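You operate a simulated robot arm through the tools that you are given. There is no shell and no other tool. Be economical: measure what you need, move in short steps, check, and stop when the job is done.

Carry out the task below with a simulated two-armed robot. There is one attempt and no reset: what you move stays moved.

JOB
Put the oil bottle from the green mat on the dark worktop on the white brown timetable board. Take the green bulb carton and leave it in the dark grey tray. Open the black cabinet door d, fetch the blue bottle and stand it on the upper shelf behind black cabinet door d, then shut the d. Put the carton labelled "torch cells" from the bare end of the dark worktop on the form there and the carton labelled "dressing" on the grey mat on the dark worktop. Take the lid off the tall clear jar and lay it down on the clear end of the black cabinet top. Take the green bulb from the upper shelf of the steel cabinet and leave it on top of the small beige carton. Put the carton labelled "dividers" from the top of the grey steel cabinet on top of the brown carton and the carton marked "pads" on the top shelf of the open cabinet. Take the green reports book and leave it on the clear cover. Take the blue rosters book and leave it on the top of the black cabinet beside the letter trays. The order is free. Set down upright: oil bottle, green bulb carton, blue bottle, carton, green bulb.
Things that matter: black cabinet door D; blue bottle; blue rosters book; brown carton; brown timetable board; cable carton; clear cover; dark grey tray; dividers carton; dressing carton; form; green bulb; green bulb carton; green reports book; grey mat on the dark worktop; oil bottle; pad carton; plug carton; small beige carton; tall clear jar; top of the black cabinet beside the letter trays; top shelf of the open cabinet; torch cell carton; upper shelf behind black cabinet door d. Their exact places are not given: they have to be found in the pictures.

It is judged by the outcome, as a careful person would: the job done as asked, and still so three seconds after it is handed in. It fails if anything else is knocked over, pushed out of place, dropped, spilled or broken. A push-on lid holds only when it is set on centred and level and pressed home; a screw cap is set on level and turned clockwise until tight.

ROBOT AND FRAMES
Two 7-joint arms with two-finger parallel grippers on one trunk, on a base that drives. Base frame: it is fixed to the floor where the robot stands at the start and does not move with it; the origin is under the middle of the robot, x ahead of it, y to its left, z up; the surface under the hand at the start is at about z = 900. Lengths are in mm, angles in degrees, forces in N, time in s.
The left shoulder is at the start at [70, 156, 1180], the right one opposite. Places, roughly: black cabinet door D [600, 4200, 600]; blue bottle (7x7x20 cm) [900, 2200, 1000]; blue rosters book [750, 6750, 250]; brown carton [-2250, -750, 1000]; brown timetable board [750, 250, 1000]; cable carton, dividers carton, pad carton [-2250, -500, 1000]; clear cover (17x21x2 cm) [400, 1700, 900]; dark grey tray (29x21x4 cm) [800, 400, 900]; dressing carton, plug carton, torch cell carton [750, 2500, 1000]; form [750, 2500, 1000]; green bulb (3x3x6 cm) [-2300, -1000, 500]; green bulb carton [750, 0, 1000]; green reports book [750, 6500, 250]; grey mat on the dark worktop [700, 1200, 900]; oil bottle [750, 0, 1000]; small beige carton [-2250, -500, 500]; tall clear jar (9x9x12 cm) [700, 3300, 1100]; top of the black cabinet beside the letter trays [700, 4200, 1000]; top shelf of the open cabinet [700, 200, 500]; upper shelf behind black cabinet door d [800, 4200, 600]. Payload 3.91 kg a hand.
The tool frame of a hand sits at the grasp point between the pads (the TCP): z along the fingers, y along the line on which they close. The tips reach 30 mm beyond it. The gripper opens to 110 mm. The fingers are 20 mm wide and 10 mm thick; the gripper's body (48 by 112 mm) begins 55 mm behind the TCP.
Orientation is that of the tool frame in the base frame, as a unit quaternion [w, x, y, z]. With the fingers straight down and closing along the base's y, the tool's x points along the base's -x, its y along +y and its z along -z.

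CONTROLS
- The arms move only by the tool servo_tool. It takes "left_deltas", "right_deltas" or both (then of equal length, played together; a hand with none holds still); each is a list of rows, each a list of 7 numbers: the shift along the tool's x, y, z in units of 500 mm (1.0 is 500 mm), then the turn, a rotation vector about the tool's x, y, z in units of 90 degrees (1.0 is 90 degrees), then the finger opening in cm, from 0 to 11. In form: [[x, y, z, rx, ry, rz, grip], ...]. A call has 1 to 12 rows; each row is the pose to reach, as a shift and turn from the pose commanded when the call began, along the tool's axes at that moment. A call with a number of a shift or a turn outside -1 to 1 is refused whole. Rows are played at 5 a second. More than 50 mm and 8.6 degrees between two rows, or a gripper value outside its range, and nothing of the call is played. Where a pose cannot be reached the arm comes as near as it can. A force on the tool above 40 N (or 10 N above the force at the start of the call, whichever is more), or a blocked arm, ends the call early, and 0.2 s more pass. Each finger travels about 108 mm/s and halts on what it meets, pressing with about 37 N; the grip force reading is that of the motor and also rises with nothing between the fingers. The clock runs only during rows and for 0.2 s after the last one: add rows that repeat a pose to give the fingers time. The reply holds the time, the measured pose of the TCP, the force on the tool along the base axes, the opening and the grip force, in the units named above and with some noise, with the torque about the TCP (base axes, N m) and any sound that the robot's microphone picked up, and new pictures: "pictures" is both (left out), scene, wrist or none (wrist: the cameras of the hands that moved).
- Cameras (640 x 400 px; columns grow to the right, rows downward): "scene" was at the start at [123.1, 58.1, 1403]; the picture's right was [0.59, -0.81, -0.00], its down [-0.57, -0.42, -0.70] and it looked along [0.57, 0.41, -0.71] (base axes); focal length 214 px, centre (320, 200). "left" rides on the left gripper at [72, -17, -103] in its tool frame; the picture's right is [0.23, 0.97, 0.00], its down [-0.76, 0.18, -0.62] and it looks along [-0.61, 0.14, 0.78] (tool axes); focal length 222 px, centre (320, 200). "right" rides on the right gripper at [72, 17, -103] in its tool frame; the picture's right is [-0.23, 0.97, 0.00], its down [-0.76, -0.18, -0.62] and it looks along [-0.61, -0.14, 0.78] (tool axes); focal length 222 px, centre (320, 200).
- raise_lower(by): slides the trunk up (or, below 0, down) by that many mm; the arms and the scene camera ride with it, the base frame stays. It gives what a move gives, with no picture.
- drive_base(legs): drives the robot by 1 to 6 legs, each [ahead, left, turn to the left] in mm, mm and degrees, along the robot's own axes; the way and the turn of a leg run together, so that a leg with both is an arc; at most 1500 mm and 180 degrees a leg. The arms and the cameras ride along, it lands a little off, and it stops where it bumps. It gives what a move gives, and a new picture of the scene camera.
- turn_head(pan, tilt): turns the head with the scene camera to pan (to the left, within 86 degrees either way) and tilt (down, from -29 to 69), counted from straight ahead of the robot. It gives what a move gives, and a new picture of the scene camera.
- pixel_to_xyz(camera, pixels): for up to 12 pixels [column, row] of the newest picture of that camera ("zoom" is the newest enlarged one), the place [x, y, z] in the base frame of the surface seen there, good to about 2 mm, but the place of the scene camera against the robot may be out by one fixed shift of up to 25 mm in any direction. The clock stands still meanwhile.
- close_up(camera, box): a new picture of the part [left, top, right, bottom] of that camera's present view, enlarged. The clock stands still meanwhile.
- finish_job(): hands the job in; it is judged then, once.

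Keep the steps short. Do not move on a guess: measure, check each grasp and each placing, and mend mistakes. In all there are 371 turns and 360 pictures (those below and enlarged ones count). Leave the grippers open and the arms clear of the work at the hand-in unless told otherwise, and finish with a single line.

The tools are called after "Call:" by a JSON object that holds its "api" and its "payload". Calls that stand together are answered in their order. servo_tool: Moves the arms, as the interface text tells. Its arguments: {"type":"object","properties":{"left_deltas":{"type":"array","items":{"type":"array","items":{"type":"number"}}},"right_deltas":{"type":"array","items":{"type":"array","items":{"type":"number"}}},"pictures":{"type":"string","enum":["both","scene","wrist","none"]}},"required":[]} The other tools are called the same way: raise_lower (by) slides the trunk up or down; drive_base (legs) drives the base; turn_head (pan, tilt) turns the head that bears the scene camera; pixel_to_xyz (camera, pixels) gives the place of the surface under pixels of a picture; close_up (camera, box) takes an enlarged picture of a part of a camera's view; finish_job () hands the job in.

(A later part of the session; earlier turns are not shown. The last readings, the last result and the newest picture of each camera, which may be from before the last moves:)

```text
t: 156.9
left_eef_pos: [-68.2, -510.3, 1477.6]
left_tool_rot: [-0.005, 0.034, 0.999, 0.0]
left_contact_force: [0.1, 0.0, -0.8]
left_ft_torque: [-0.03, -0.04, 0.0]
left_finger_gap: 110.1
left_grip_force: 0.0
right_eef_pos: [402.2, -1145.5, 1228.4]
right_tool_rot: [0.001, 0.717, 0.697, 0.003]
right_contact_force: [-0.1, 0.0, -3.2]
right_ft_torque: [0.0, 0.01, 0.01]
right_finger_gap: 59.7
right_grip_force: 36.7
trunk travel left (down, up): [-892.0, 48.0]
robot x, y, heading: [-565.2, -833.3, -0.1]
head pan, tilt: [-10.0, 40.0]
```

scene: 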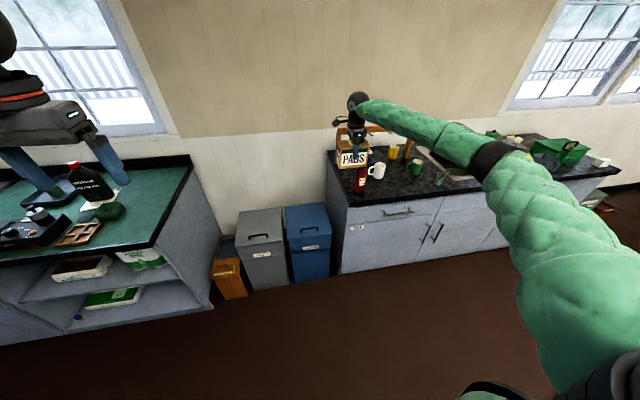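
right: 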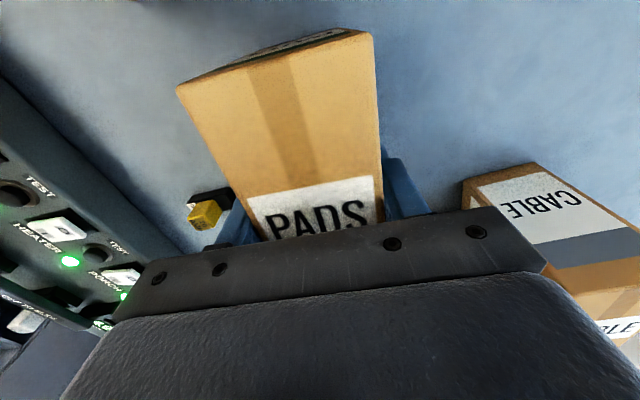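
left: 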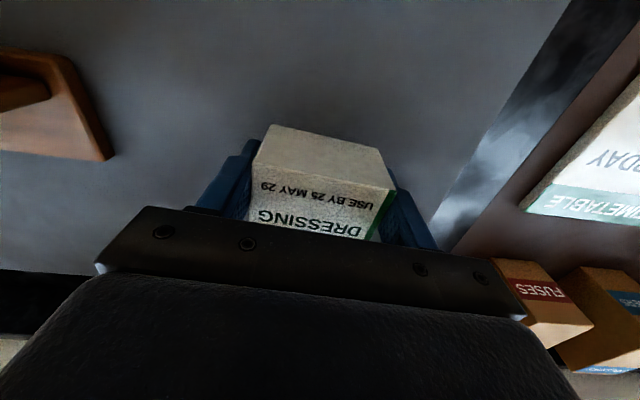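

Call:
{"api": "drive_base", "payload": {"legs": [[0, 800, 0]]}}

Call:
{"api": "turn_head", "payload": {"pan": 8, "tilt": 45}}

```text
t: 161.2
left_eef_pos: [-67.7, 282.3, 1478.2]
left_tool_rot: [-0.004, 0.036, 0.999, 0.0]
left_contact_force: [0.5, -0.1, -1.1]
left_ft_torque: [0.0, 0.0, 0.01]
left_finger_gap: 109.9
left_grip_force: 0.0
right_eef_pos: [401.1, -354.2, 1228.6]
right_tool_rot: [0.001, 0.718, 0.696, 0.003]
right_contact_force: [0.3, -0.2, -3.6]
right_ft_torque: [-0.04, -0.01, 0.0]
right_finger_gap: 59.9
right_grip_force: 37.0
trunk travel left (down, up): [-892.0, 48.0]
robot x, y, heading: [-563.7, -44.0, -0.2]
head pan, tilt: [-10.0, 40.0]
```

scene: 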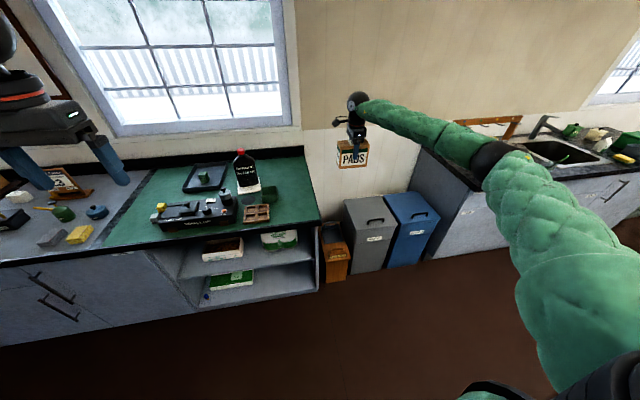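

```text
t: 162.0
left_eef_pos: [-66.5, 284.7, 1477.6]
left_tool_rot: [-0.004, 0.035, 0.999, 0.0]
left_contact_force: [0.2, 0.0, -0.1]
left_ft_torque: [0.0, 0.03, 0.04]
left_finger_gap: 110.2
left_grip_force: 0.0
right_eef_pos: [402.0, -353.2, 1228.2]
right_tool_rot: [0.001, 0.718, 0.696, 0.002]
right_contact_force: [0.0, -0.1, -2.8]
right_ft_torque: [-0.01, -0.01, 0.01]
right_finger_gap: 59.8
right_grip_force: 36.1
trunk travel left (down, up): [-892.0, 48.0]
robot x, y, heading: [-562.6, -38.8, -0.2]
head pan, tilt: [8.0, 45.0]
```

scene: 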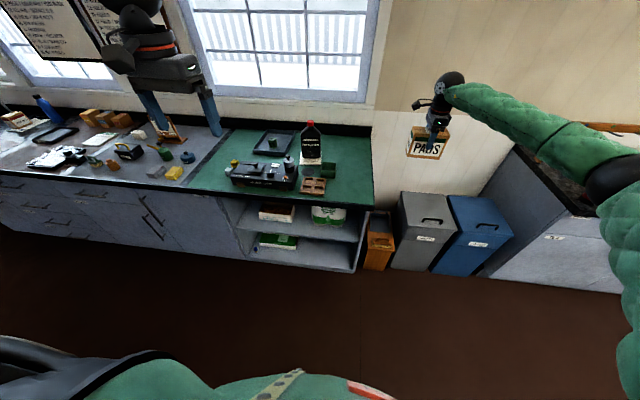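

I'll back off and lower the trunk to look into the open cabinet.

Call:
{"api": "drive_base", "payload": {"legs": [[-250, 0, 0]]}}

Call:
{"api": "raise_lower", "payload": {"by": -560}}

Call:
{"api": "turn_head", "payload": {"pan": 8, "tilt": 15}}

Call:
{"api": "close_up", "payload": {"camera": "scene", "box": [200, 150, 440, 320]}}

```text
t: 163.8
left_eef_pos: [-317.6, 283.5, 1477.5]
left_tool_rot: [-0.004, 0.037, 0.999, 0.0]
left_contact_force: [0.3, 0.3, -0.9]
left_ft_torque: [0.0, 0.01, -0.01]
left_finger_gap: 110.1
left_grip_force: 0.0
right_eef_pos: [150.2, -355.2, 1228.0]
right_tool_rot: [0.0, 0.718, 0.696, 0.002]
right_contact_force: [0.1, 0.3, -5.0]
right_ft_torque: [0.02, -0.03, -0.01]
right_finger_gap: 59.9
right_grip_force: 36.8
trunk travel left (down, up): [-892.0, 48.0]
robot x, y, heading: [-819.3, -40.1, -0.1]
head pan, tilt: [8.0, 45.0]
```

scene: 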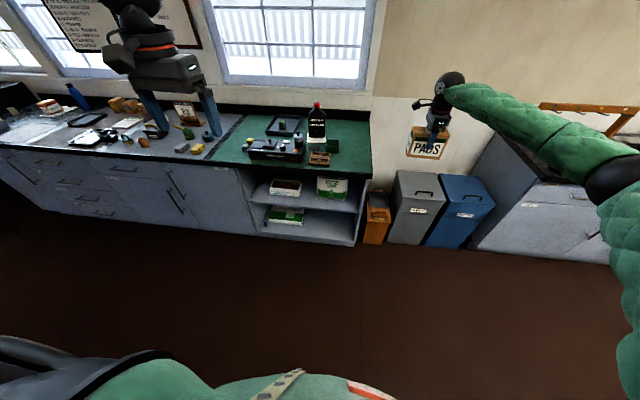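

```text
refused: -560 is not a number from -400 to 400
```

```text
t: 164.8
left_eef_pos: [-317.2, 282.0, 1477.0]
left_tool_rot: [-0.004, 0.037, 0.999, 0.0]
left_contact_force: [0.2, 0.1, -0.4]
left_ft_torque: [-0.01, 0.0, -0.06]
left_finger_gap: 110.0
left_grip_force: 0.1
right_eef_pos: [148.9, -355.9, 1227.7]
right_tool_rot: [0.001, 0.718, 0.696, 0.002]
right_contact_force: [0.5, -0.4, -3.4]
right_ft_torque: [0.01, 0.01, 0.0]
right_finger_gap: 60.1
right_grip_force: 37.2
trunk travel left (down, up): [-892.0, 48.0]
robot x, y, heading: [-812.8, -40.9, -0.5]
head pan, tilt: [8.0, 15.0]
```

scene: 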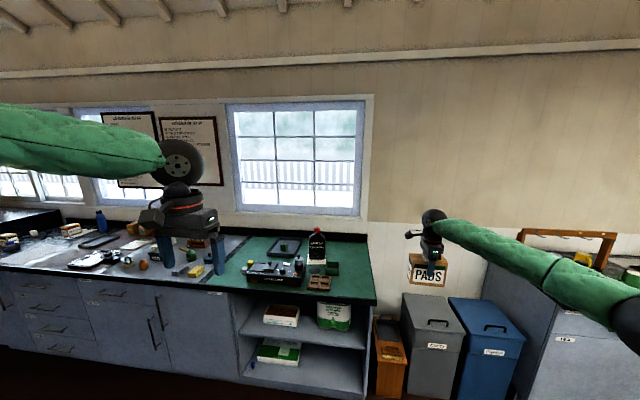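

```text
2.35 times, centred on (320, 235) of scene
```

zoom: 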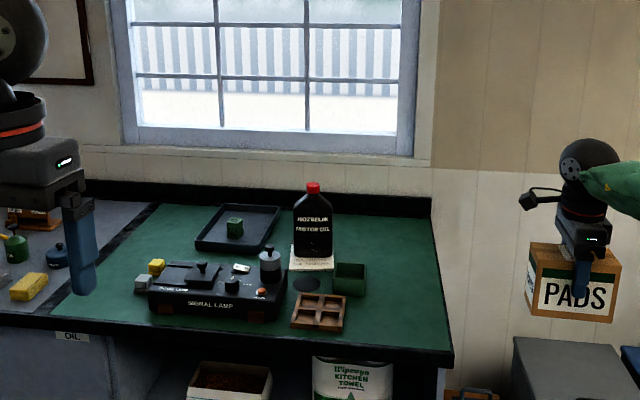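

Call:
{"api": "raise_lower", "payload": {"by": -400}}

Call:
{"api": "raise_lower", "payload": {"by": -160}}

Call:
{"api": "turn_head", "payload": {"pan": 8, "tilt": 20}}

Call:
{"api": "close_up", "payload": {"camera": "scene", "box": [200, 140, 440, 290]}}

```text
t: 168.6
left_eef_pos: [-319.2, 283.1, 1076.5]
left_tool_rot: [-0.004, 0.037, 0.999, 0.001]
left_contact_force: [-0.1, -0.7, -0.1]
left_ft_torque: [0.01, 0.02, 0.01]
left_finger_gap: 110.2
left_grip_force: 0.1
right_eef_pos: [147.5, -355.6, 829.1]
right_tool_rot: [0.001, 0.718, 0.696, 0.003]
right_contact_force: [-0.4, -0.4, -2.8]
right_ft_torque: [-0.02, 0.0, -0.02]
right_finger_gap: 60.0
right_grip_force: 37.0
trunk travel left (down, up): [-492.0, 448.0]
robot x, y, heading: [-812.4, -38.2, -0.4]
head pan, tilt: [8.0, 15.0]
```

```text
t: 170.4
left_eef_pos: [-319.8, 282.4, 917.5]
left_tool_rot: [-0.004, 0.037, 0.999, 0.0]
left_contact_force: [-0.6, -0.8, 0.4]
left_ft_torque: [-0.01, 0.01, -0.01]
left_finger_gap: 109.7
left_grip_force: 0.0
right_eef_pos: [149.4, -355.0, 667.3]
right_tool_rot: [0.001, 0.718, 0.696, 0.002]
right_contact_force: [-0.5, 0.8, -3.6]
right_ft_torque: [0.03, -0.04, 0.02]
right_finger_gap: 60.0
right_grip_force: 36.8
trunk travel left (down, up): [-332.0, 608.0]
robot x, y, heading: [-816.4, -41.4, -0.0]
head pan, tilt: [8.0, 15.0]
```

```text
t: 171.1
left_eef_pos: [-319.0, 283.3, 917.1]
left_tool_rot: [-0.005, 0.037, 0.999, 0.0]
left_contact_force: [-0.1, -1.4, 0.8]
left_ft_torque: [0.03, -0.01, 0.01]
left_finger_gap: 110.0
left_grip_force: 0.1
right_eef_pos: [148.9, -355.9, 668.9]
right_tool_rot: [0.001, 0.718, 0.696, 0.003]
right_contact_force: [0.4, -0.3, -3.7]
right_ft_torque: [-0.02, 0.01, 0.0]
right_finger_gap: 59.7
right_grip_force: 37.6
trunk travel left (down, up): [-332.0, 608.0]
robot x, y, heading: [-815.8, -44.9, -0.1]
head pan, tilt: [8.0, 20.0]
```

scene: 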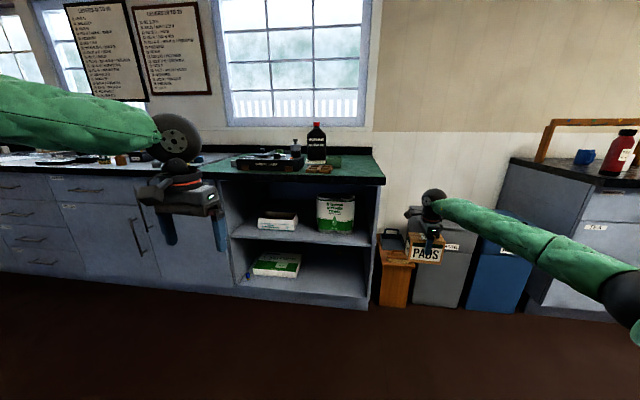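

```text
2.67 times, centred on (320, 215) of scene
```

zoom: 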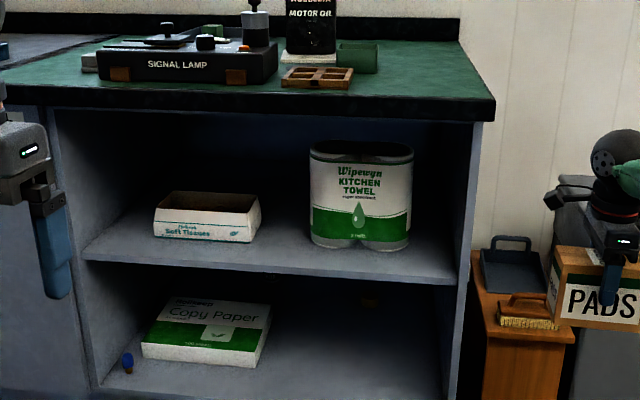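

Call:
{"api": "pixel_to_xyz", "payload": {"camera": "zoom", "pixels": [[285, 262], [280, 240], [270, 275], [120, 250], [435, 265], [155, 230], [255, 235], [315, 235], [405, 240], [280, 120], [60, 150], [475, 150]]}}

Call:
{"api": "pixel_to_xyz", "payload": {"camera": "zoom", "pixels": [[285, 200], [180, 150], [280, 170], [100, 200], [460, 230], [520, 330], [600, 330], [360, 150]]}}

```text
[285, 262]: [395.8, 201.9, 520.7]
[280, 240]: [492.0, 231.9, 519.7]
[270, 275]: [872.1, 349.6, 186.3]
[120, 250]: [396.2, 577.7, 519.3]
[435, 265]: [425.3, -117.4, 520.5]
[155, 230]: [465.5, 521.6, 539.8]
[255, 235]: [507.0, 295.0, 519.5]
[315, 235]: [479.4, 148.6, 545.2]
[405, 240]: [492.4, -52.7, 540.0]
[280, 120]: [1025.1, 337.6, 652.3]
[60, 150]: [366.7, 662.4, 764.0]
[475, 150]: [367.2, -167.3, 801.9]
```

```text
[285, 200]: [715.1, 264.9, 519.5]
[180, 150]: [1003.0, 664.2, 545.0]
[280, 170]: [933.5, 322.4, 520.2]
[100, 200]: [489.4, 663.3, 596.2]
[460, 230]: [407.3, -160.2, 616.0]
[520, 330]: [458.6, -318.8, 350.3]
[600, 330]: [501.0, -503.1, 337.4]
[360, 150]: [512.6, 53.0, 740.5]
```

The top shelf is at z 509 with a 145 mm gap between the tissues and the towels at y about 150 to 295. A top-down hand won't fit under the worktop, so I'll set PADS on the empty part of the green mat and regrip it with a tilted hand. First the trunk goes up and the hand turns.

Call:
{"api": "raise_lower", "payload": {"by": 400}}

Call:
{"api": "raise_lower", "payload": {"by": 60}}

Call:
{"api": "servo_tool", "payload": {"right_deltas": [[0, -0.03, 0, 0, 0, -0.09, 0], [0, -0.06, 0, 0, 0, -0.18, 0], [0, -0.09, 0, 0, 0, -0.27, 0], [0, -0.12, 0, 0, 0, -0.36, 0], [0, -0.15, 0, 0, 0, -0.45, 0], [0, -0.18, 0, 0, 0, -0.54, 0], [-0.01, -0.21, 0, 0, 0, -0.63, 0], [-0.01, -0.24, 0, 0, 0, -0.72, 0], [-0.01, -0.27, 0, 0, 0, -0.81, 0], [-0.01, -0.3, 0, 0, 0, -0.9, 0], [-0.01, -0.33, 0, 0, 0, -0.99, 0], [-0.01, -0.33, 0, 0, 0, -1.0, 0]], "pictures": "wrist"}}

```text
t: 174.9
left_eef_pos: [-319.2, 284.0, 1316.6]
left_tool_rot: [-0.004, 0.037, 0.999, 0.0]
left_contact_force: [0.6, -1.3, 0.6]
left_ft_torque: [-0.01, 0.04, 0.0]
left_finger_gap: 110.1
left_grip_force: 0.1
right_eef_pos: [148.0, -355.7, 1068.0]
right_tool_rot: [0.001, 0.718, 0.696, 0.003]
right_contact_force: [0.1, -0.1, -2.1]
right_ft_torque: [-0.02, -0.04, 0.02]
right_finger_gap: 59.9
right_grip_force: 37.0
trunk travel left (down, up): [-732.0, 208.0]
robot x, y, heading: [-815.0, -39.0, -0.3]
head pan, tilt: [8.0, 20.0]
```

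```text
t: 175.9
left_eef_pos: [-317.8, 282.4, 1376.6]
left_tool_rot: [-0.005, 0.037, 0.999, 0.0]
left_contact_force: [-0.5, -0.8, 1.0]
left_ft_torque: [0.03, -0.01, -0.01]
left_finger_gap: 109.8
left_grip_force: 0.1
right_eef_pos: [149.9, -356.0, 1127.6]
right_tool_rot: [0.001, 0.718, 0.696, 0.002]
right_contact_force: [0.8, -0.5, -4.6]
right_ft_torque: [0.0, -0.02, 0.01]
right_finger_gap: 60.0
right_grip_force: 37.0
trunk travel left (down, up): [-792.0, 148.0]
robot x, y, heading: [-814.6, -41.9, -0.2]
head pan, tilt: [8.0, 20.0]
```

```text
t: 178.5
left_eef_pos: [-318.8, 282.1, 1376.7]
left_tool_rot: [-0.004, 0.037, 0.999, 0.0]
left_contact_force: [0.5, -0.4, 0.3]
left_ft_torque: [0.01, 0.01, -0.01]
left_finger_gap: 110.1
left_grip_force: 0.1
right_eef_pos: [-15.7, -355.3, 1126.4]
right_tool_rot: [0.002, 0.015, 1.0, 0.001]
right_contact_force: [-0.9, -0.8, -3.2]
right_ft_torque: [-0.02, -0.02, 0.0]
right_finger_gap: 59.9
right_grip_force: 37.4
trunk travel left (down, up): [-792.0, 148.0]
robot x, y, heading: [-821.0, -42.1, -0.3]
head pan, tilt: [8.0, 20.0]
```

right: 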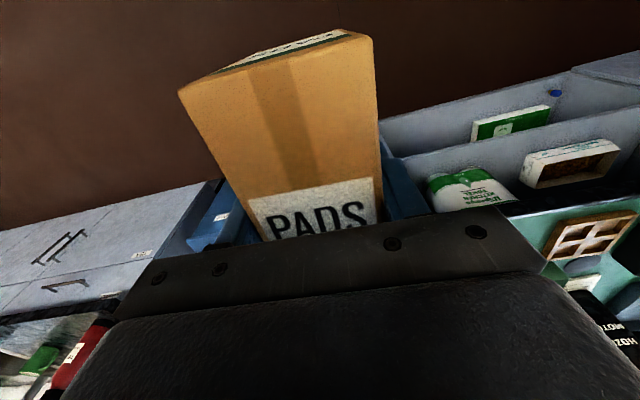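

Call:
{"api": "turn_head", "payload": {"pan": -20, "tilt": 45}}

Call:
{"api": "drive_base", "payload": {"legs": [[0, 285, 0], [525, 0, 0]]}}

```text
t: 179.4
left_eef_pos: [-317.9, 282.5, 1378.0]
left_tool_rot: [-0.004, 0.036, 0.999, -0.001]
left_contact_force: [-0.3, 0.0, -0.2]
left_ft_torque: [-0.03, 0.0, -0.03]
left_finger_gap: 110.0
left_grip_force: 0.2
right_eef_pos: [-15.8, -355.6, 1128.5]
right_tool_rot: [0.003, 0.016, 1.0, 0.0]
right_contact_force: [0.0, 0.4, -3.9]
right_ft_torque: [0.03, -0.02, 0.02]
right_finger_gap: 60.1
right_grip_force: 36.8
trunk travel left (down, up): [-792.0, 148.0]
robot x, y, heading: [-811.6, -41.8, -0.2]
head pan, tilt: [-20.0, 45.0]
```

scene: 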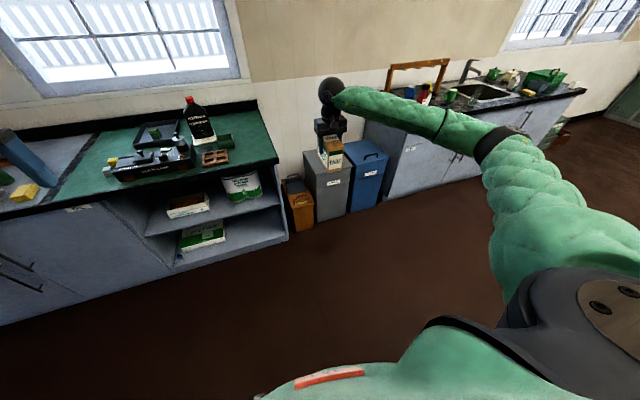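

```text
t: 184.1
left_eef_pos: [213.0, 565.5, 1377.2]
left_tool_rot: [-0.005, 0.039, 0.999, -0.001]
left_contact_force: [-0.4, 0.5, 0.5]
left_ft_torque: [0.02, -0.01, 0.03]
left_finger_gap: 110.0
left_grip_force: 0.1
right_eef_pos: [512.5, -74.0, 1128.5]
right_tool_rot: [0.003, 0.018, 1.0, 0.002]
right_contact_force: [-0.7, 0.0, -4.3]
right_ft_torque: [0.0, -0.01, 0.0]
right_finger_gap: 59.8
right_grip_force: 36.8
trunk travel left (down, up): [-792.0, 148.0]
robot x, y, heading: [-285.6, 244.7, -0.5]
head pan, tilt: [-20.0, 45.0]
```

scene: 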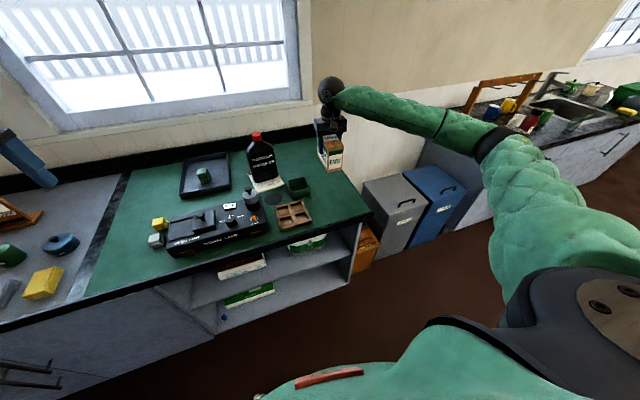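

I'll lower it to the mat.

Call:
{"api": "servo_tool", "payload": {"right_deltas": [[0, 0, 0.08, 0, 0, 0, 0], [0, 0, 0.16, 0, 0, 0, 0], [0, 0, 0.24, 0, 0, 0, 0], [0, 0, 0.28, 0, 0, 0, 0], [0, 0, 0.297, 0, 0, 0, 0], [0, 0, 0.297, 0, 0, 0, 0]], "pictures": "none"}}

```text
t: 185.5
left_eef_pos: [211.3, 565.8, 1377.5]
left_tool_rot: [-0.004, 0.04, 0.999, 0.001]
left_contact_force: [0.2, 0.2, -0.3]
left_ft_torque: [-0.02, 0.02, 0.0]
left_finger_gap: 110.1
left_grip_force: 0.0
right_eef_pos: [512.6, -72.8, 980.2]
right_tool_rot: [0.004, 0.018, 1.0, 0.001]
right_contact_force: [1.1, -0.8, 3.4]
right_ft_torque: [-0.29, 0.52, 0.08]
right_finger_gap: 60.0
right_grip_force: 37.3
trunk travel left (down, up): [-792.0, 148.0]
robot x, y, heading: [-288.1, 245.7, -0.1]
head pan, tilt: [-20.0, 45.0]
```

Call:
{"api": "servo_tool", "payload": {"right_deltas": [[0, 0, 0, 0, 0, 0, 9], [0, 0, 0, 0, 0, 0, 11], [0, 0, -0.06, 0, 0, 0, 11], [0, 0, -0.15, 0, 0, 0, 11], [0, 0, -0.24, 0, 0, 0, 11], [0.03, 0, -0.28, 0, -0.09, 0, 11], [0.06, 0, -0.28, 0, -0.18, 0, 11], [0.09, 0, -0.28, 0, -0.27, 0, 11], [0.12, 0, -0.28, 0, -0.36, 0, 11], [0.15, 0, -0.28, 0, -0.45, 0, 11], [0.18, 0, -0.28, 0, -0.53, 0, 11], [0.2, 0, -0.28, 0, -0.556, 0, 11]], "pictures": "both"}}

```text
t: 188.1
left_eef_pos: [212.6, 565.9, 1377.6]
left_tool_rot: [-0.004, 0.04, 0.999, 0.001]
left_contact_force: [-0.7, -1.0, 0.3]
left_ft_torque: [-0.01, 0.02, -0.01]
left_finger_gap: 109.9
left_grip_force: 0.0
right_eef_pos: [412.0, -69.1, 1118.8]
right_tool_rot: [0.427, 0.017, 0.904, -0.006]
right_contact_force: [0.6, 0.2, 0.5]
right_ft_torque: [0.03, -0.01, 0.03]
right_finger_gap: 110.0
right_grip_force: 0.1
trunk travel left (down, up): [-792.0, 148.0]
robot x, y, heading: [-288.4, 243.4, -0.3]
head pan, tilt: [-20.0, 45.0]
```

scene: 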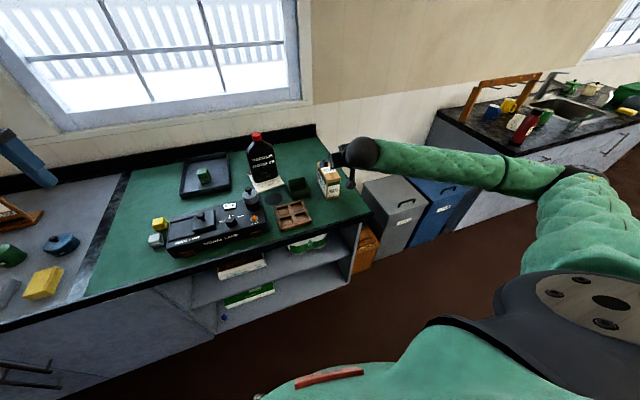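
right: 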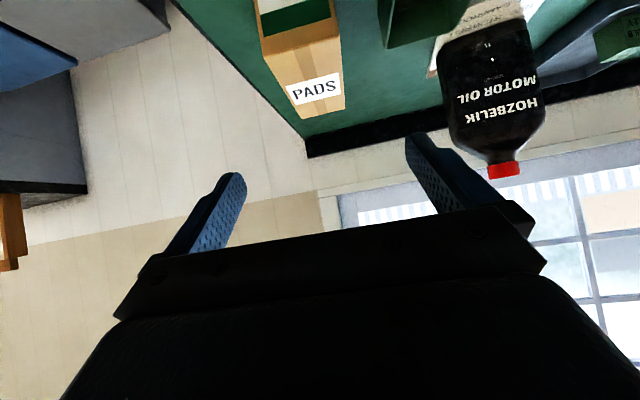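

Call:
{"api": "pixel_to_xyz", "payload": {"camera": "right", "pixels": [[268, 58], [338, 42], [344, 106], [306, 116], [316, 90], [270, 20], [330, 10]]}}

```text
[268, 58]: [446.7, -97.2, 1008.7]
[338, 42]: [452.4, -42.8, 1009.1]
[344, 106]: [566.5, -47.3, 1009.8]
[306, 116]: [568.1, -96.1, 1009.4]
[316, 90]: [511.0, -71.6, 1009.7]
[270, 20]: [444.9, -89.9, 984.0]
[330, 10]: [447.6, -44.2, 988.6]
```

PADS stands at x 448–570, y -97 to -44. I'll approach along the tilted finger direction to (492,-71,983) and grip.

Call:
{"api": "servo_tool", "payload": {"right_deltas": [[0.055, -0.002, 0.05, 0, 0, 0, 11], [0.109, -0.004, 0.097, 0, 0, 0, 11], [0.109, -0.004, 0.18, 0, 0, 0, 11], [0.109, -0.004, 0.25, 0, 0, 0, 11], [0.109, -0.004, 0.296, 0, 0, 0, 11], [0.109, -0.004, 0.296, 0, 0, 0, 11]], "pictures": "both"}}

```text
t: 189.5
left_eef_pos: [212.3, 567.0, 1377.9]
left_tool_rot: [-0.004, 0.039, 0.999, 0.0]
left_contact_force: [-0.2, -0.6, 0.3]
left_ft_torque: [-0.01, -0.02, -0.01]
left_finger_gap: 110.1
left_grip_force: 0.1
right_eef_pos: [491.1, -73.5, 981.2]
right_tool_rot: [0.426, 0.016, 0.904, -0.006]
right_contact_force: [0.0, -0.8, -0.6]
right_ft_torque: [0.01, 0.02, -0.03]
right_finger_gap: 109.9
right_grip_force: 0.0
trunk travel left (down, up): [-792.0, 148.0]
robot x, y, heading: [-286.8, 244.1, -0.3]
head pan, tilt: [-20.0, 45.0]
```

scene: 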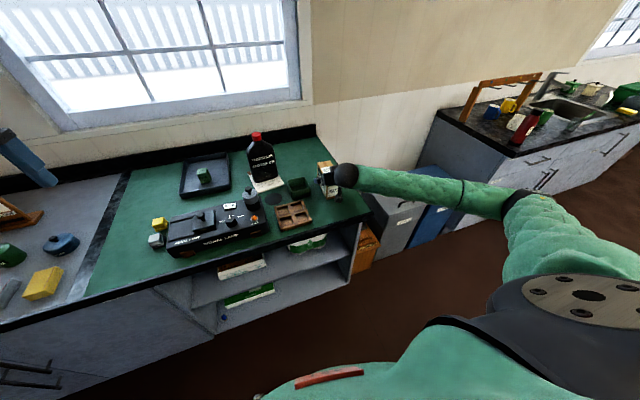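
right: 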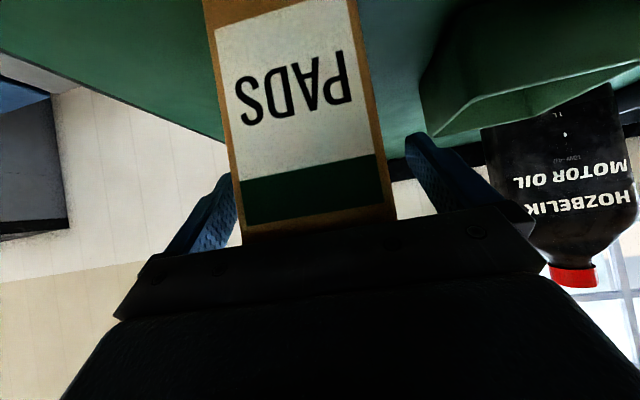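

Call:
{"api": "servo_tool", "payload": {"right_deltas": [[0, 0, 0, 0, 0, 0, 6], [0, 0, 0, 0, 0, 0, 3], [0, 0, 0, 0, 0, 0, 0], [0, 0, 0, 0, 0, 0, 0], [-0.031, 0, -0.025, 0, 0, 0, 0], [-0.093, 0, -0.076, 0, 0, 0, 0], [-0.093, 0, -0.076, 0, 0, 0, 0]], "pictures": "both"}}

```text
t: 191.1
left_eef_pos: [213.5, 565.8, 1377.5]
left_tool_rot: [-0.004, 0.039, 0.999, 0.0]
left_contact_force: [-0.5, 0.6, 0.3]
left_ft_torque: [-0.02, -0.01, -0.01]
left_finger_gap: 110.0
left_grip_force: 0.0
right_eef_pos: [491.8, -75.2, 1042.2]
right_tool_rot: [0.425, 0.017, 0.905, -0.007]
right_contact_force: [0.5, -0.1, -3.4]
right_ft_torque: [0.01, 0.11, -0.01]
right_finger_gap: 59.9
right_grip_force: 36.6
trunk travel left (down, up): [-792.0, 148.0]
robot x, y, heading: [-284.9, 243.1, -0.3]
head pan, tilt: [-20.0, 45.0]
```

scene: 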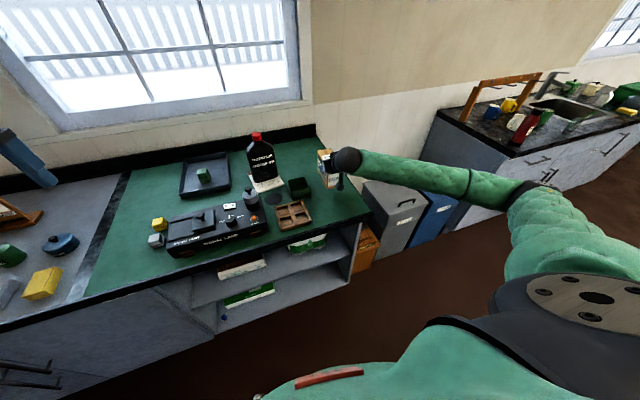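
right: 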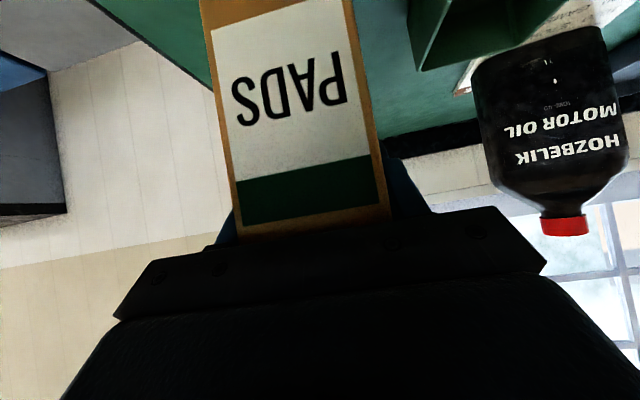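

I hold PADS upright with the tilted hand. I'll back off, shift left, and lower the trunk to shelf height.

Call:
{"api": "drive_base", "payload": {"legs": [[-370, 0, 0], [0, 294, 0]]}}

Call:
{"api": "raise_lower", "payload": {"by": -400}}

Call:
{"api": "turn_head", "payload": {"pan": -25, "tilt": 25}}

Call:
{"api": "close_up", "payload": {"camera": "right", "box": [0, 0, 640, 400]}}

```text
t: 195.1
left_eef_pos: [-155.4, 861.6, 1376.3]
left_tool_rot: [-0.003, 0.038, 0.999, 0.0]
left_contact_force: [-1.2, 0.2, -0.2]
left_ft_torque: [0.0, -0.01, 0.01]
left_finger_gap: 109.9
left_grip_force: 0.1
right_eef_pos: [126.4, 223.0, 1042.4]
right_tool_rot: [0.424, 0.015, 0.905, -0.006]
right_contact_force: [0.4, -0.3, -5.1]
right_ft_torque: [0.04, 0.11, 0.04]
right_finger_gap: 60.1
right_grip_force: 36.5
trunk travel left (down, up): [-792.0, 148.0]
robot x, y, heading: [-652.4, 537.3, -0.7]
head pan, tilt: [-20.0, 45.0]
```

scene: 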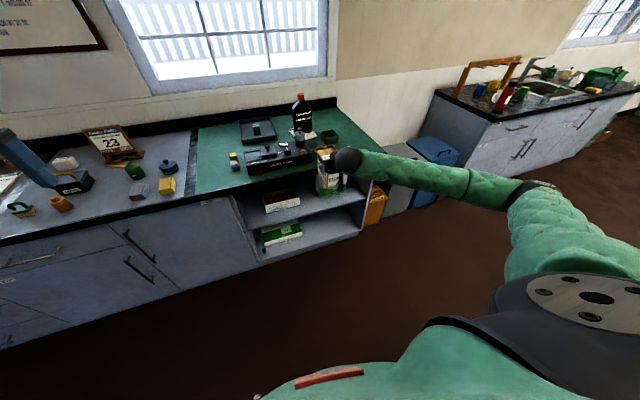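

```text
t: 198.9
left_eef_pos: [-155.9, 862.3, 977.0]
left_tool_rot: [-0.005, 0.038, 0.999, 0.0]
left_contact_force: [-0.5, 1.0, -0.7]
left_ft_torque: [-0.02, -0.02, -0.04]
left_finger_gap: 110.4
left_grip_force: 0.2
right_eef_pos: [126.3, 224.2, 641.3]
right_tool_rot: [0.425, 0.015, 0.905, -0.005]
right_contact_force: [0.0, 0.5, -4.3]
right_ft_torque: [0.01, 0.09, 0.01]
right_finger_gap: 59.8
right_grip_force: 37.4
trunk travel left (down, up): [-391.0, 548.0]
robot x, y, heading: [-653.2, 539.1, -0.4]
head pan, tilt: [-20.0, 45.0]
```

```text
t: 199.7
left_eef_pos: [-156.6, 862.1, 977.0]
left_tool_rot: [-0.004, 0.037, 0.999, 0.001]
left_contact_force: [-1.4, 0.0, 0.1]
left_ft_torque: [0.03, -0.01, 0.01]
left_finger_gap: 110.1
left_grip_force: 0.0
right_eef_pos: [125.2, 222.7, 641.8]
right_tool_rot: [0.425, 0.015, 0.905, -0.006]
right_contact_force: [0.1, 1.0, -4.3]
right_ft_torque: [0.0, 0.08, 0.03]
right_finger_gap: 59.6
right_grip_force: 37.1
trunk travel left (down, up): [-391.0, 548.0]
robot x, y, heading: [-650.3, 540.4, -0.2]
head pan, tilt: [-25.0, 25.0]
```

scene: 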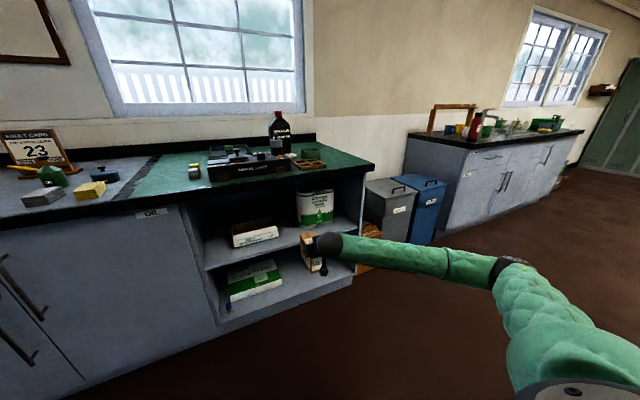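

```text
1.00 times, centred on (320, 200) of right (not enlarged: the box is as wide or as high as the picture)
```

zoom: 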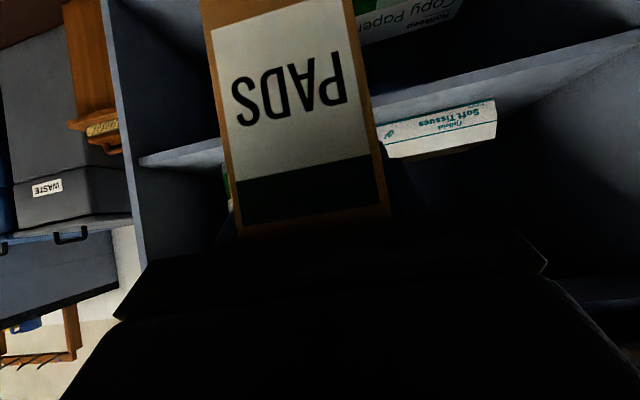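

Call:
{"api": "pixel_to_xyz", "payload": {"camera": "right", "pixels": [[384, 140], [392, 155], [380, 120], [450, 95], [180, 160], [230, 195], [225, 175], [420, 105]]}}

Call:
{"api": "pixel_to_xyz", "payload": {"camera": "scene", "pixels": [[299, 218], [332, 222], [300, 200], [278, 235], [290, 232], [278, 228], [234, 247], [250, 262], [300, 190]]}}

```text
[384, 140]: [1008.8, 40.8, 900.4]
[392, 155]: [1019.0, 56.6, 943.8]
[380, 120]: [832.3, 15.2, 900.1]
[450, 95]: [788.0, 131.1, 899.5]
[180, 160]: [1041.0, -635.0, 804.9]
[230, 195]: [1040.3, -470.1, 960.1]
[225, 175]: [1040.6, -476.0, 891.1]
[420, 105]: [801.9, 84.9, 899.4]
```

```text
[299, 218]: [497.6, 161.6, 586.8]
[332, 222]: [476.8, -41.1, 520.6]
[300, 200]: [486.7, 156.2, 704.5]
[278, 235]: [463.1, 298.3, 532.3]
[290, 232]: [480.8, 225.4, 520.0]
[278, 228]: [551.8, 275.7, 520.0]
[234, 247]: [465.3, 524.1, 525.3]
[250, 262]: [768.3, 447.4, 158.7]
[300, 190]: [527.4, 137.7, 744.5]
```

Call:
{"api": "pixel_to_xyz", "payload": {"camera": "zoom", "pixels": [[384, 138], [388, 155], [380, 120], [450, 100], [180, 160], [230, 195], [225, 175], [495, 110], [150, 160], [610, 60]]}}

```text
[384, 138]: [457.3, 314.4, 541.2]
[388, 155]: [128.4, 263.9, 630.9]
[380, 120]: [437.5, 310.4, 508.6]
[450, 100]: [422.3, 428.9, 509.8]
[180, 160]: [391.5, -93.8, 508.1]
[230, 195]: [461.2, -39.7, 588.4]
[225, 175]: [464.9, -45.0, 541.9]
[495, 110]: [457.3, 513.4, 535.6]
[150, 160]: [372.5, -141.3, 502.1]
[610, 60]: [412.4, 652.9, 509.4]
```

The gap runs y 160–303 and the carton is centred at about 226. I'll lower to 14 mm above shelf level and drive in with the base.

Call:
{"api": "raise_lower", "payload": {"by": -36}}

Call:
{"api": "drive_base", "payload": {"legs": [[240, 4, 0]]}}

Call:
{"api": "close_up", "payload": {"camera": "scene", "box": [160, 120, 420, 300]}}

```text
t: 200.5
left_eef_pos: [-155.6, 862.2, 940.7]
left_tool_rot: [-0.005, 0.037, 0.999, 0.0]
left_contact_force: [0.1, 0.3, -0.2]
left_ft_torque: [0.02, -0.03, -0.01]
left_finger_gap: 110.0
left_grip_force: 0.0
right_eef_pos: [125.4, 223.3, 606.3]
right_tool_rot: [0.425, 0.015, 0.905, -0.005]
right_contact_force: [0.6, 0.9, -3.5]
right_ft_torque: [0.01, 0.04, 0.01]
right_finger_gap: 59.8
right_grip_force: 36.9
trunk travel left (down, up): [-356.0, 584.0]
robot x, y, heading: [-652.9, 538.6, -0.3]
head pan, tilt: [-25.0, 25.0]
```

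```text
t: 202.3
left_eef_pos: [86.4, 865.1, 940.1]
left_tool_rot: [-0.004, 0.038, 0.999, 0.0]
left_contact_force: [1.3, 0.0, 0.4]
left_ft_torque: [0.02, 0.04, 0.02]
left_finger_gap: 110.3
left_grip_force: 0.0
right_eef_pos: [365.8, 224.3, 606.3]
right_tool_rot: [0.425, 0.017, 0.905, -0.007]
right_contact_force: [0.1, 0.2, -3.7]
right_ft_torque: [-0.01, 0.04, -0.02]
right_finger_gap: 59.9
right_grip_force: 37.1
trunk travel left (down, up): [-356.0, 584.0]
robot x, y, heading: [-411.3, 539.9, -0.3]
head pan, tilt: [-25.0, 25.0]
```

scene: 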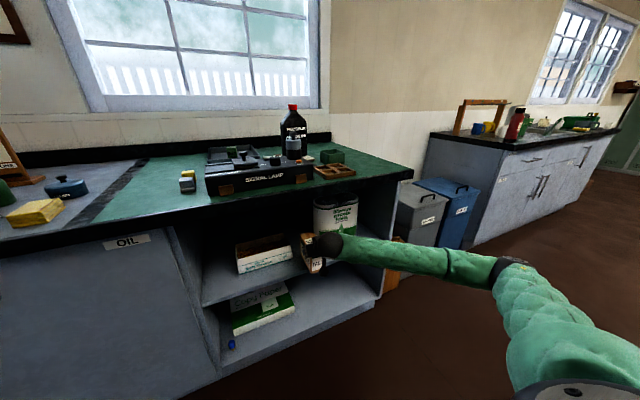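

```text
2.22 times, centred on (290, 210) of scene
```

zoom: 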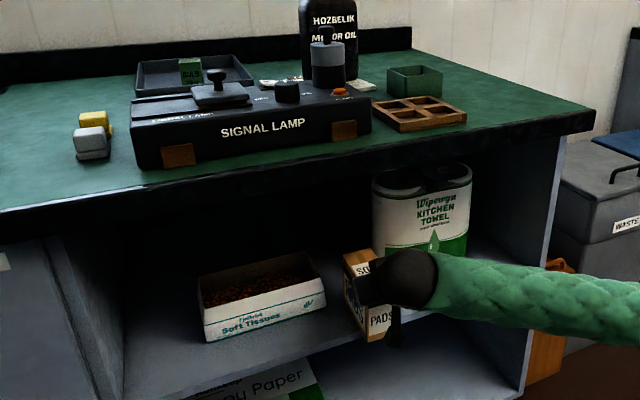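

Call:
{"api": "drive_base", "payload": {"legs": [[100, 0, 0]]}}

Call:
{"api": "close_up", "payload": {"camera": "scene", "box": [180, 140, 440, 320]}}

```text
t: 203.4
left_eef_pos: [187.5, 863.8, 940.9]
left_tool_rot: [-0.005, 0.039, 0.999, -0.001]
left_contact_force: [1.0, 0.0, 0.0]
left_ft_torque: [-0.04, 0.02, 0.04]
left_finger_gap: 110.0
left_grip_force: 0.0
right_eef_pos: [467.8, 224.4, 604.8]
right_tool_rot: [0.424, 0.016, 0.905, -0.006]
right_contact_force: [0.3, -0.4, -3.8]
right_ft_torque: [0.02, 0.05, -0.01]
right_finger_gap: 60.1
right_grip_force: 36.4
trunk travel left (down, up): [-356.0, 584.0]
robot x, y, heading: [-308.3, 543.9, -0.3]
head pan, tilt: [-25.0, 25.0]
```

scene: 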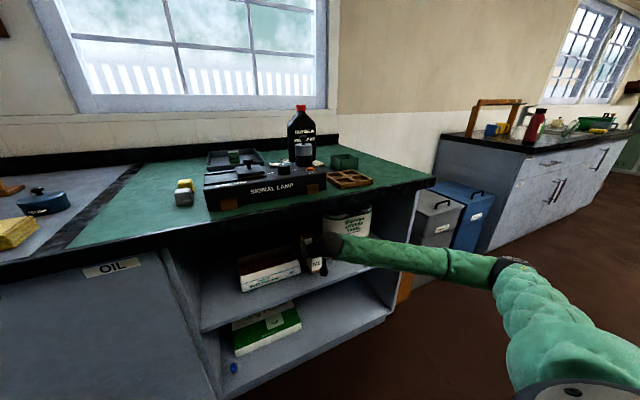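

```text
2.22 times, centred on (310, 230) of scene
```

zoom: 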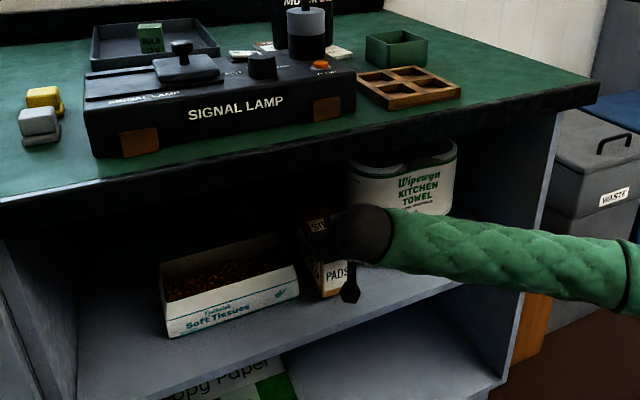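

Call:
{"api": "raise_lower", "payload": {"by": -13}}

Call:
{"api": "raise_lower", "payload": {"by": -2}}

```text
t: 204.1
left_eef_pos: [185.6, 863.6, 929.1]
left_tool_rot: [-0.004, 0.038, 0.999, 0.0]
left_contact_force: [0.1, -0.7, 0.6]
left_ft_torque: [0.01, 0.0, 0.0]
left_finger_gap: 110.1
left_grip_force: 0.0
right_eef_pos: [466.2, 224.2, 592.2]
right_tool_rot: [0.425, 0.016, 0.905, -0.007]
right_contact_force: [0.4, 0.0, -4.0]
right_ft_torque: [0.02, 0.1, -0.02]
right_finger_gap: 59.9
right_grip_force: 36.5
trunk travel left (down, up): [-342.0, 597.0]
robot x, y, heading: [-317.6, 540.4, -0.6]
head pan, tilt: [-25.0, 25.0]
```

```text
t: 204.6
left_eef_pos: [185.5, 863.7, 927.1]
left_tool_rot: [-0.004, 0.038, 0.999, 0.0]
left_contact_force: [-0.6, -0.1, 0.6]
left_ft_torque: [-0.02, 0.0, -0.01]
left_finger_gap: 109.9
left_grip_force: 0.1
right_eef_pos: [466.6, 223.2, 591.2]
right_tool_rot: [0.425, 0.016, 0.905, -0.006]
right_contact_force: [-0.4, -0.4, 0.0]
right_ft_torque: [-0.15, -0.27, -0.02]
right_finger_gap: 59.9
right_grip_force: 37.1
trunk travel left (down, up): [-340.0, 599.0]
robot x, y, heading: [-315.8, 540.3, -0.3]
head pan, tilt: [-25.0, 25.0]
```

Call:
{"api": "raise_lower", "payload": {"by": -1}}

Call:
{"api": "servo_tool", "payload": {"right_deltas": [[0, 0, 0, 0, 0, 0, 7], [0, 0, 0, 0, 0, 0, 8.5], [0, 0, 0, 0, 0, 0, 8.5], [0, 0, -0.06, 0, 0, 0, 8.5], [0, 0, -0.13, 0, 0, 0, 8.5]], "pictures": "none"}}

Call:
{"api": "drive_base", "payload": {"legs": [[-300, 0, 0]]}}

Call:
{"api": "close_up", "payload": {"camera": "scene", "box": [180, 140, 440, 320]}}

```text
t: 205.1
left_eef_pos: [186.7, 864.7, 924.6]
left_tool_rot: [-0.004, 0.039, 0.999, 0.0]
left_contact_force: [0.5, 0.2, 0.2]
left_ft_torque: [-0.03, -0.04, 0.0]
left_finger_gap: 110.1
left_grip_force: 0.0
right_eef_pos: [466.7, 223.5, 591.9]
right_tool_rot: [0.425, 0.017, 0.905, -0.007]
right_contact_force: [0.0, -1.5, 8.7]
right_ft_torque: [-0.44, 0.63, 0.05]
right_finger_gap: 59.9
right_grip_force: 37.2
trunk travel left (down, up): [-339.0, 600.0]
robot x, y, heading: [-312.8, 539.2, -0.7]
head pan, tilt: [-25.0, 25.0]
```

```text
t: 206.3
left_eef_pos: [185.0, 864.1, 925.3]
left_tool_rot: [-0.004, 0.038, 0.999, 0.001]
left_contact_force: [0.0, 0.4, 0.1]
left_ft_torque: [-0.01, 0.01, 0.01]
left_finger_gap: 109.9
left_grip_force: 0.0
right_eef_pos: [415.1, 226.5, 630.5]
right_tool_rot: [0.426, 0.017, 0.905, -0.007]
right_contact_force: [0.2, 0.2, 0.2]
right_ft_torque: [0.01, -0.01, -0.01]
right_finger_gap: 85.0
right_grip_force: 0.1
trunk travel left (down, up): [-339.0, 600.0]
robot x, y, heading: [-313.5, 542.7, -0.5]
head pan, tilt: [-25.0, 25.0]
```

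```text
t: 208.3
left_eef_pos: [-114.1, 865.6, 926.4]
left_tool_rot: [-0.004, 0.039, 0.999, 0.0]
left_contact_force: [0.4, 0.2, 0.2]
left_ft_torque: [-0.01, -0.01, -0.02]
left_finger_gap: 110.0
left_grip_force: 0.1
right_eef_pos: [116.3, 228.1, 629.1]
right_tool_rot: [0.426, 0.016, 0.905, -0.007]
right_contact_force: [0.2, -0.1, -0.4]
right_ft_torque: [-0.04, -0.02, -0.02]
right_finger_gap: 84.8
right_grip_force: 0.0
trunk travel left (down, up): [-339.0, 600.0]
robot x, y, heading: [-608.7, 544.6, -0.4]
head pan, tilt: [-25.0, 25.0]
```

scene: 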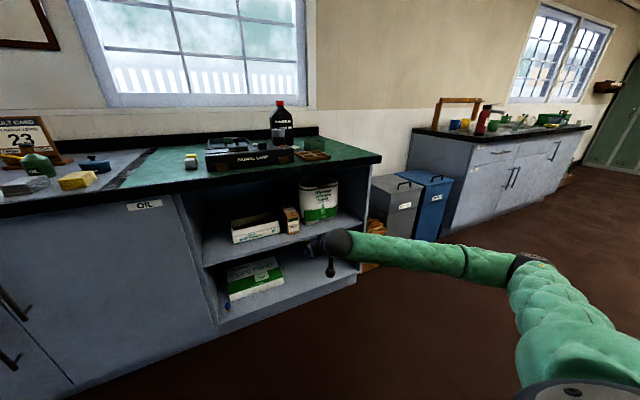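

```text
2.22 times, centred on (310, 230) of scene
```

zoom: 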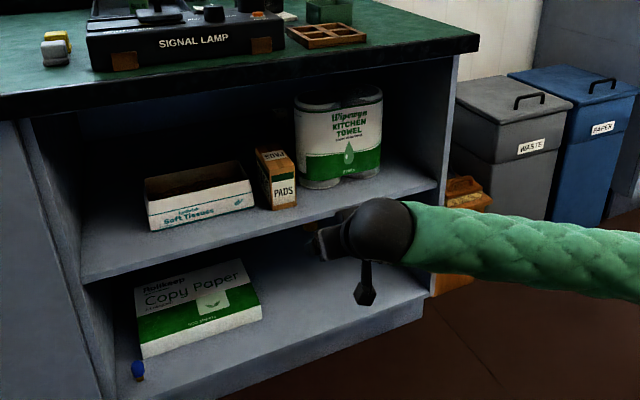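

PADS stands upright on the top shelf. Now back to the steel cabinet for the bulb, with the trunk low so I can see into it.

Call:
{"api": "drive_base", "payload": {"legs": [[0, -1350, 0], [0, 0, 180], [250, 0, 0]]}}

Call:
{"api": "turn_head", "payload": {"pan": 0, "tilt": 22}}

Call:
{"api": "close_up", "payload": {"camera": "scene", "box": [180, 140, 460, 320]}}

```text
t: 223.7
left_eef_pos: [-1379.8, -1088.6, 925.8]
left_tool_rot: [0.001, 0.998, -0.056, 0.004]
left_contact_force: [-0.2, -1.2, -0.3]
left_ft_torque: [-0.06, -0.01, 0.0]
left_finger_gap: 110.1
left_grip_force: 0.1
right_eef_pos: [-1585.4, -442.7, 630.7]
right_tool_rot: [-0.014, 0.905, -0.032, -0.425]
right_contact_force: [0.2, -0.7, 0.9]
right_ft_torque: [-0.03, -0.03, 0.03]
right_finger_gap: 85.0
right_grip_force: 0.1
trunk travel left (down, up): [-339.0, 600.0]
robot x, y, heading: [-873.6, -785.7, 177.7]
head pan, tilt: [-25.0, 25.0]
```

scene: 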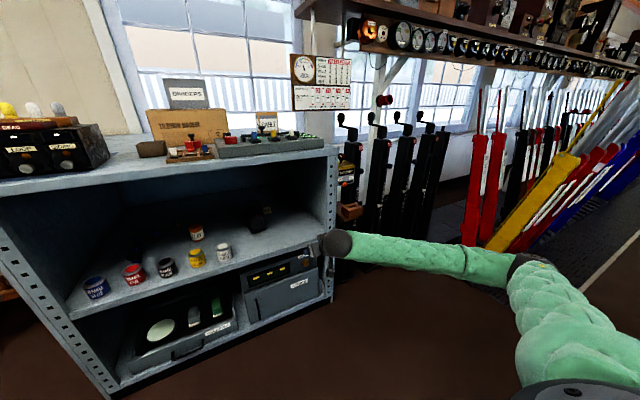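

```text
t: 224.6
left_eef_pos: [-1378.0, -1089.1, 926.6]
left_tool_rot: [0.0, 0.998, -0.056, 0.005]
left_contact_force: [0.5, -0.7, 0.2]
left_ft_torque: [0.0, -0.02, 0.01]
left_finger_gap: 110.0
left_grip_force: 0.0
right_eef_pos: [-1586.6, -443.4, 630.3]
right_tool_rot: [-0.014, 0.905, -0.032, -0.425]
right_contact_force: [0.2, -0.3, 0.3]
right_ft_torque: [0.0, 0.03, -0.04]
right_finger_gap: 84.8
right_grip_force: 0.0
trunk travel left (down, up): [-339.0, 600.0]
robot x, y, heading: [-870.8, -784.7, 177.5]
head pan, tilt: [0.0, 22.0]
```

scene: 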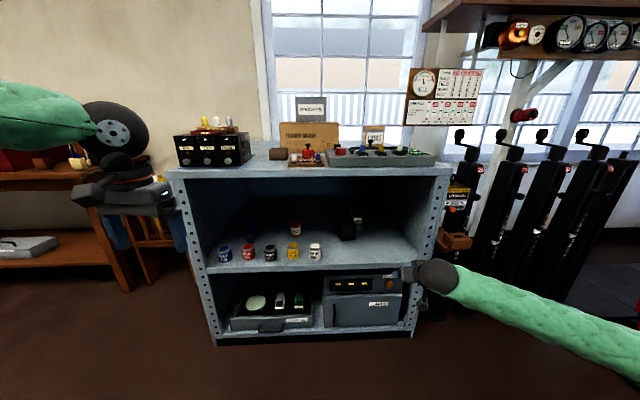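

```text
2.22 times, centred on (320, 230) of scene
```

zoom: 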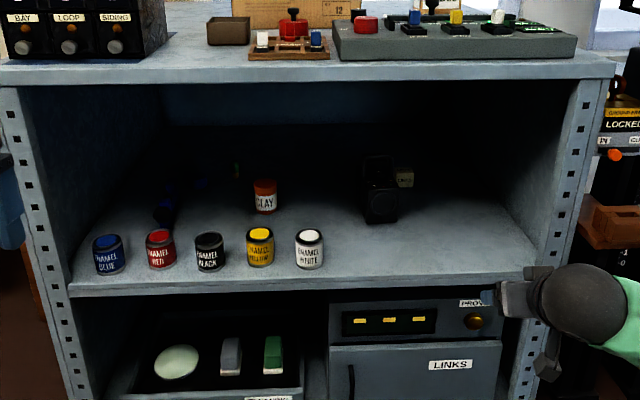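

Call:
{"api": "close_up", "payload": {"camera": "scene", "box": [235, 190, 315, 245]}}

Call:
{"api": "close_up", "payload": {"camera": "scene", "box": [320, 190, 400, 250]}}

```text
7.27 times, centred on (275, 218) of scene
```

zoom: 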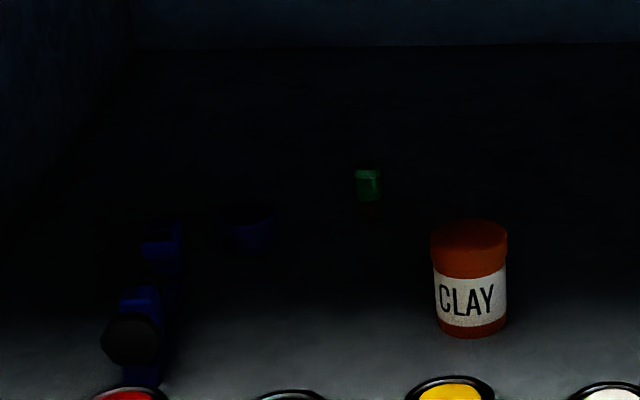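

```text
6.67 times, centred on (360, 220) of scene
```

zoom: 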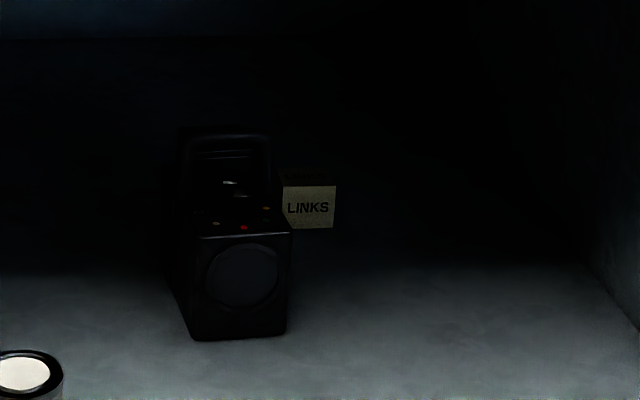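

Call:
{"api": "pixel_to_xyz", "payload": {"camera": "zoom", "pixels": [[284, 186], [335, 187], [333, 227], [310, 205], [310, 178], [300, 172], [325, 174], [210, 200], [240, 300], [200, 335], [285, 330], [420, 300]]}}

Call:
{"api": "pixel_to_xyz", "payload": {"camera": "scene", "pixels": [[281.6, 214], [281.6, 216], [281.6, 218.5], [279.9, 216], [283.8, 216], [265, 223], [295, 228], [253, 222], [281.6, 221], [320, 165], [320, 177]]}}

```text
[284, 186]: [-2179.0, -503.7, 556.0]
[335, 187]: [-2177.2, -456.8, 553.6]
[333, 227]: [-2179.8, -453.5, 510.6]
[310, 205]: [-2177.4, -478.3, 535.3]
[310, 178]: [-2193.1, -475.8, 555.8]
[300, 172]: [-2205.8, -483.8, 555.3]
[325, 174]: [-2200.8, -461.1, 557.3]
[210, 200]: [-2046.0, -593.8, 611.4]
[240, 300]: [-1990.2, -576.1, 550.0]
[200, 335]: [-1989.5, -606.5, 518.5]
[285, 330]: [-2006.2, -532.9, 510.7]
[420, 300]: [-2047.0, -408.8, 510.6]
```

```text
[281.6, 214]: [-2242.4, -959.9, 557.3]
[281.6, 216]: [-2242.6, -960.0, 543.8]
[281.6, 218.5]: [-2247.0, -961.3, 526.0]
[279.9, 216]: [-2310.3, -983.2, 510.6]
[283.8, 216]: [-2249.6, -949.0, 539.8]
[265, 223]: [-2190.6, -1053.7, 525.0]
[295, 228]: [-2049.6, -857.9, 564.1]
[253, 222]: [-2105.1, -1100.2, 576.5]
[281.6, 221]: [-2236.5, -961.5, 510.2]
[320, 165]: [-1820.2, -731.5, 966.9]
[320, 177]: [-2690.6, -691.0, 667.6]
```

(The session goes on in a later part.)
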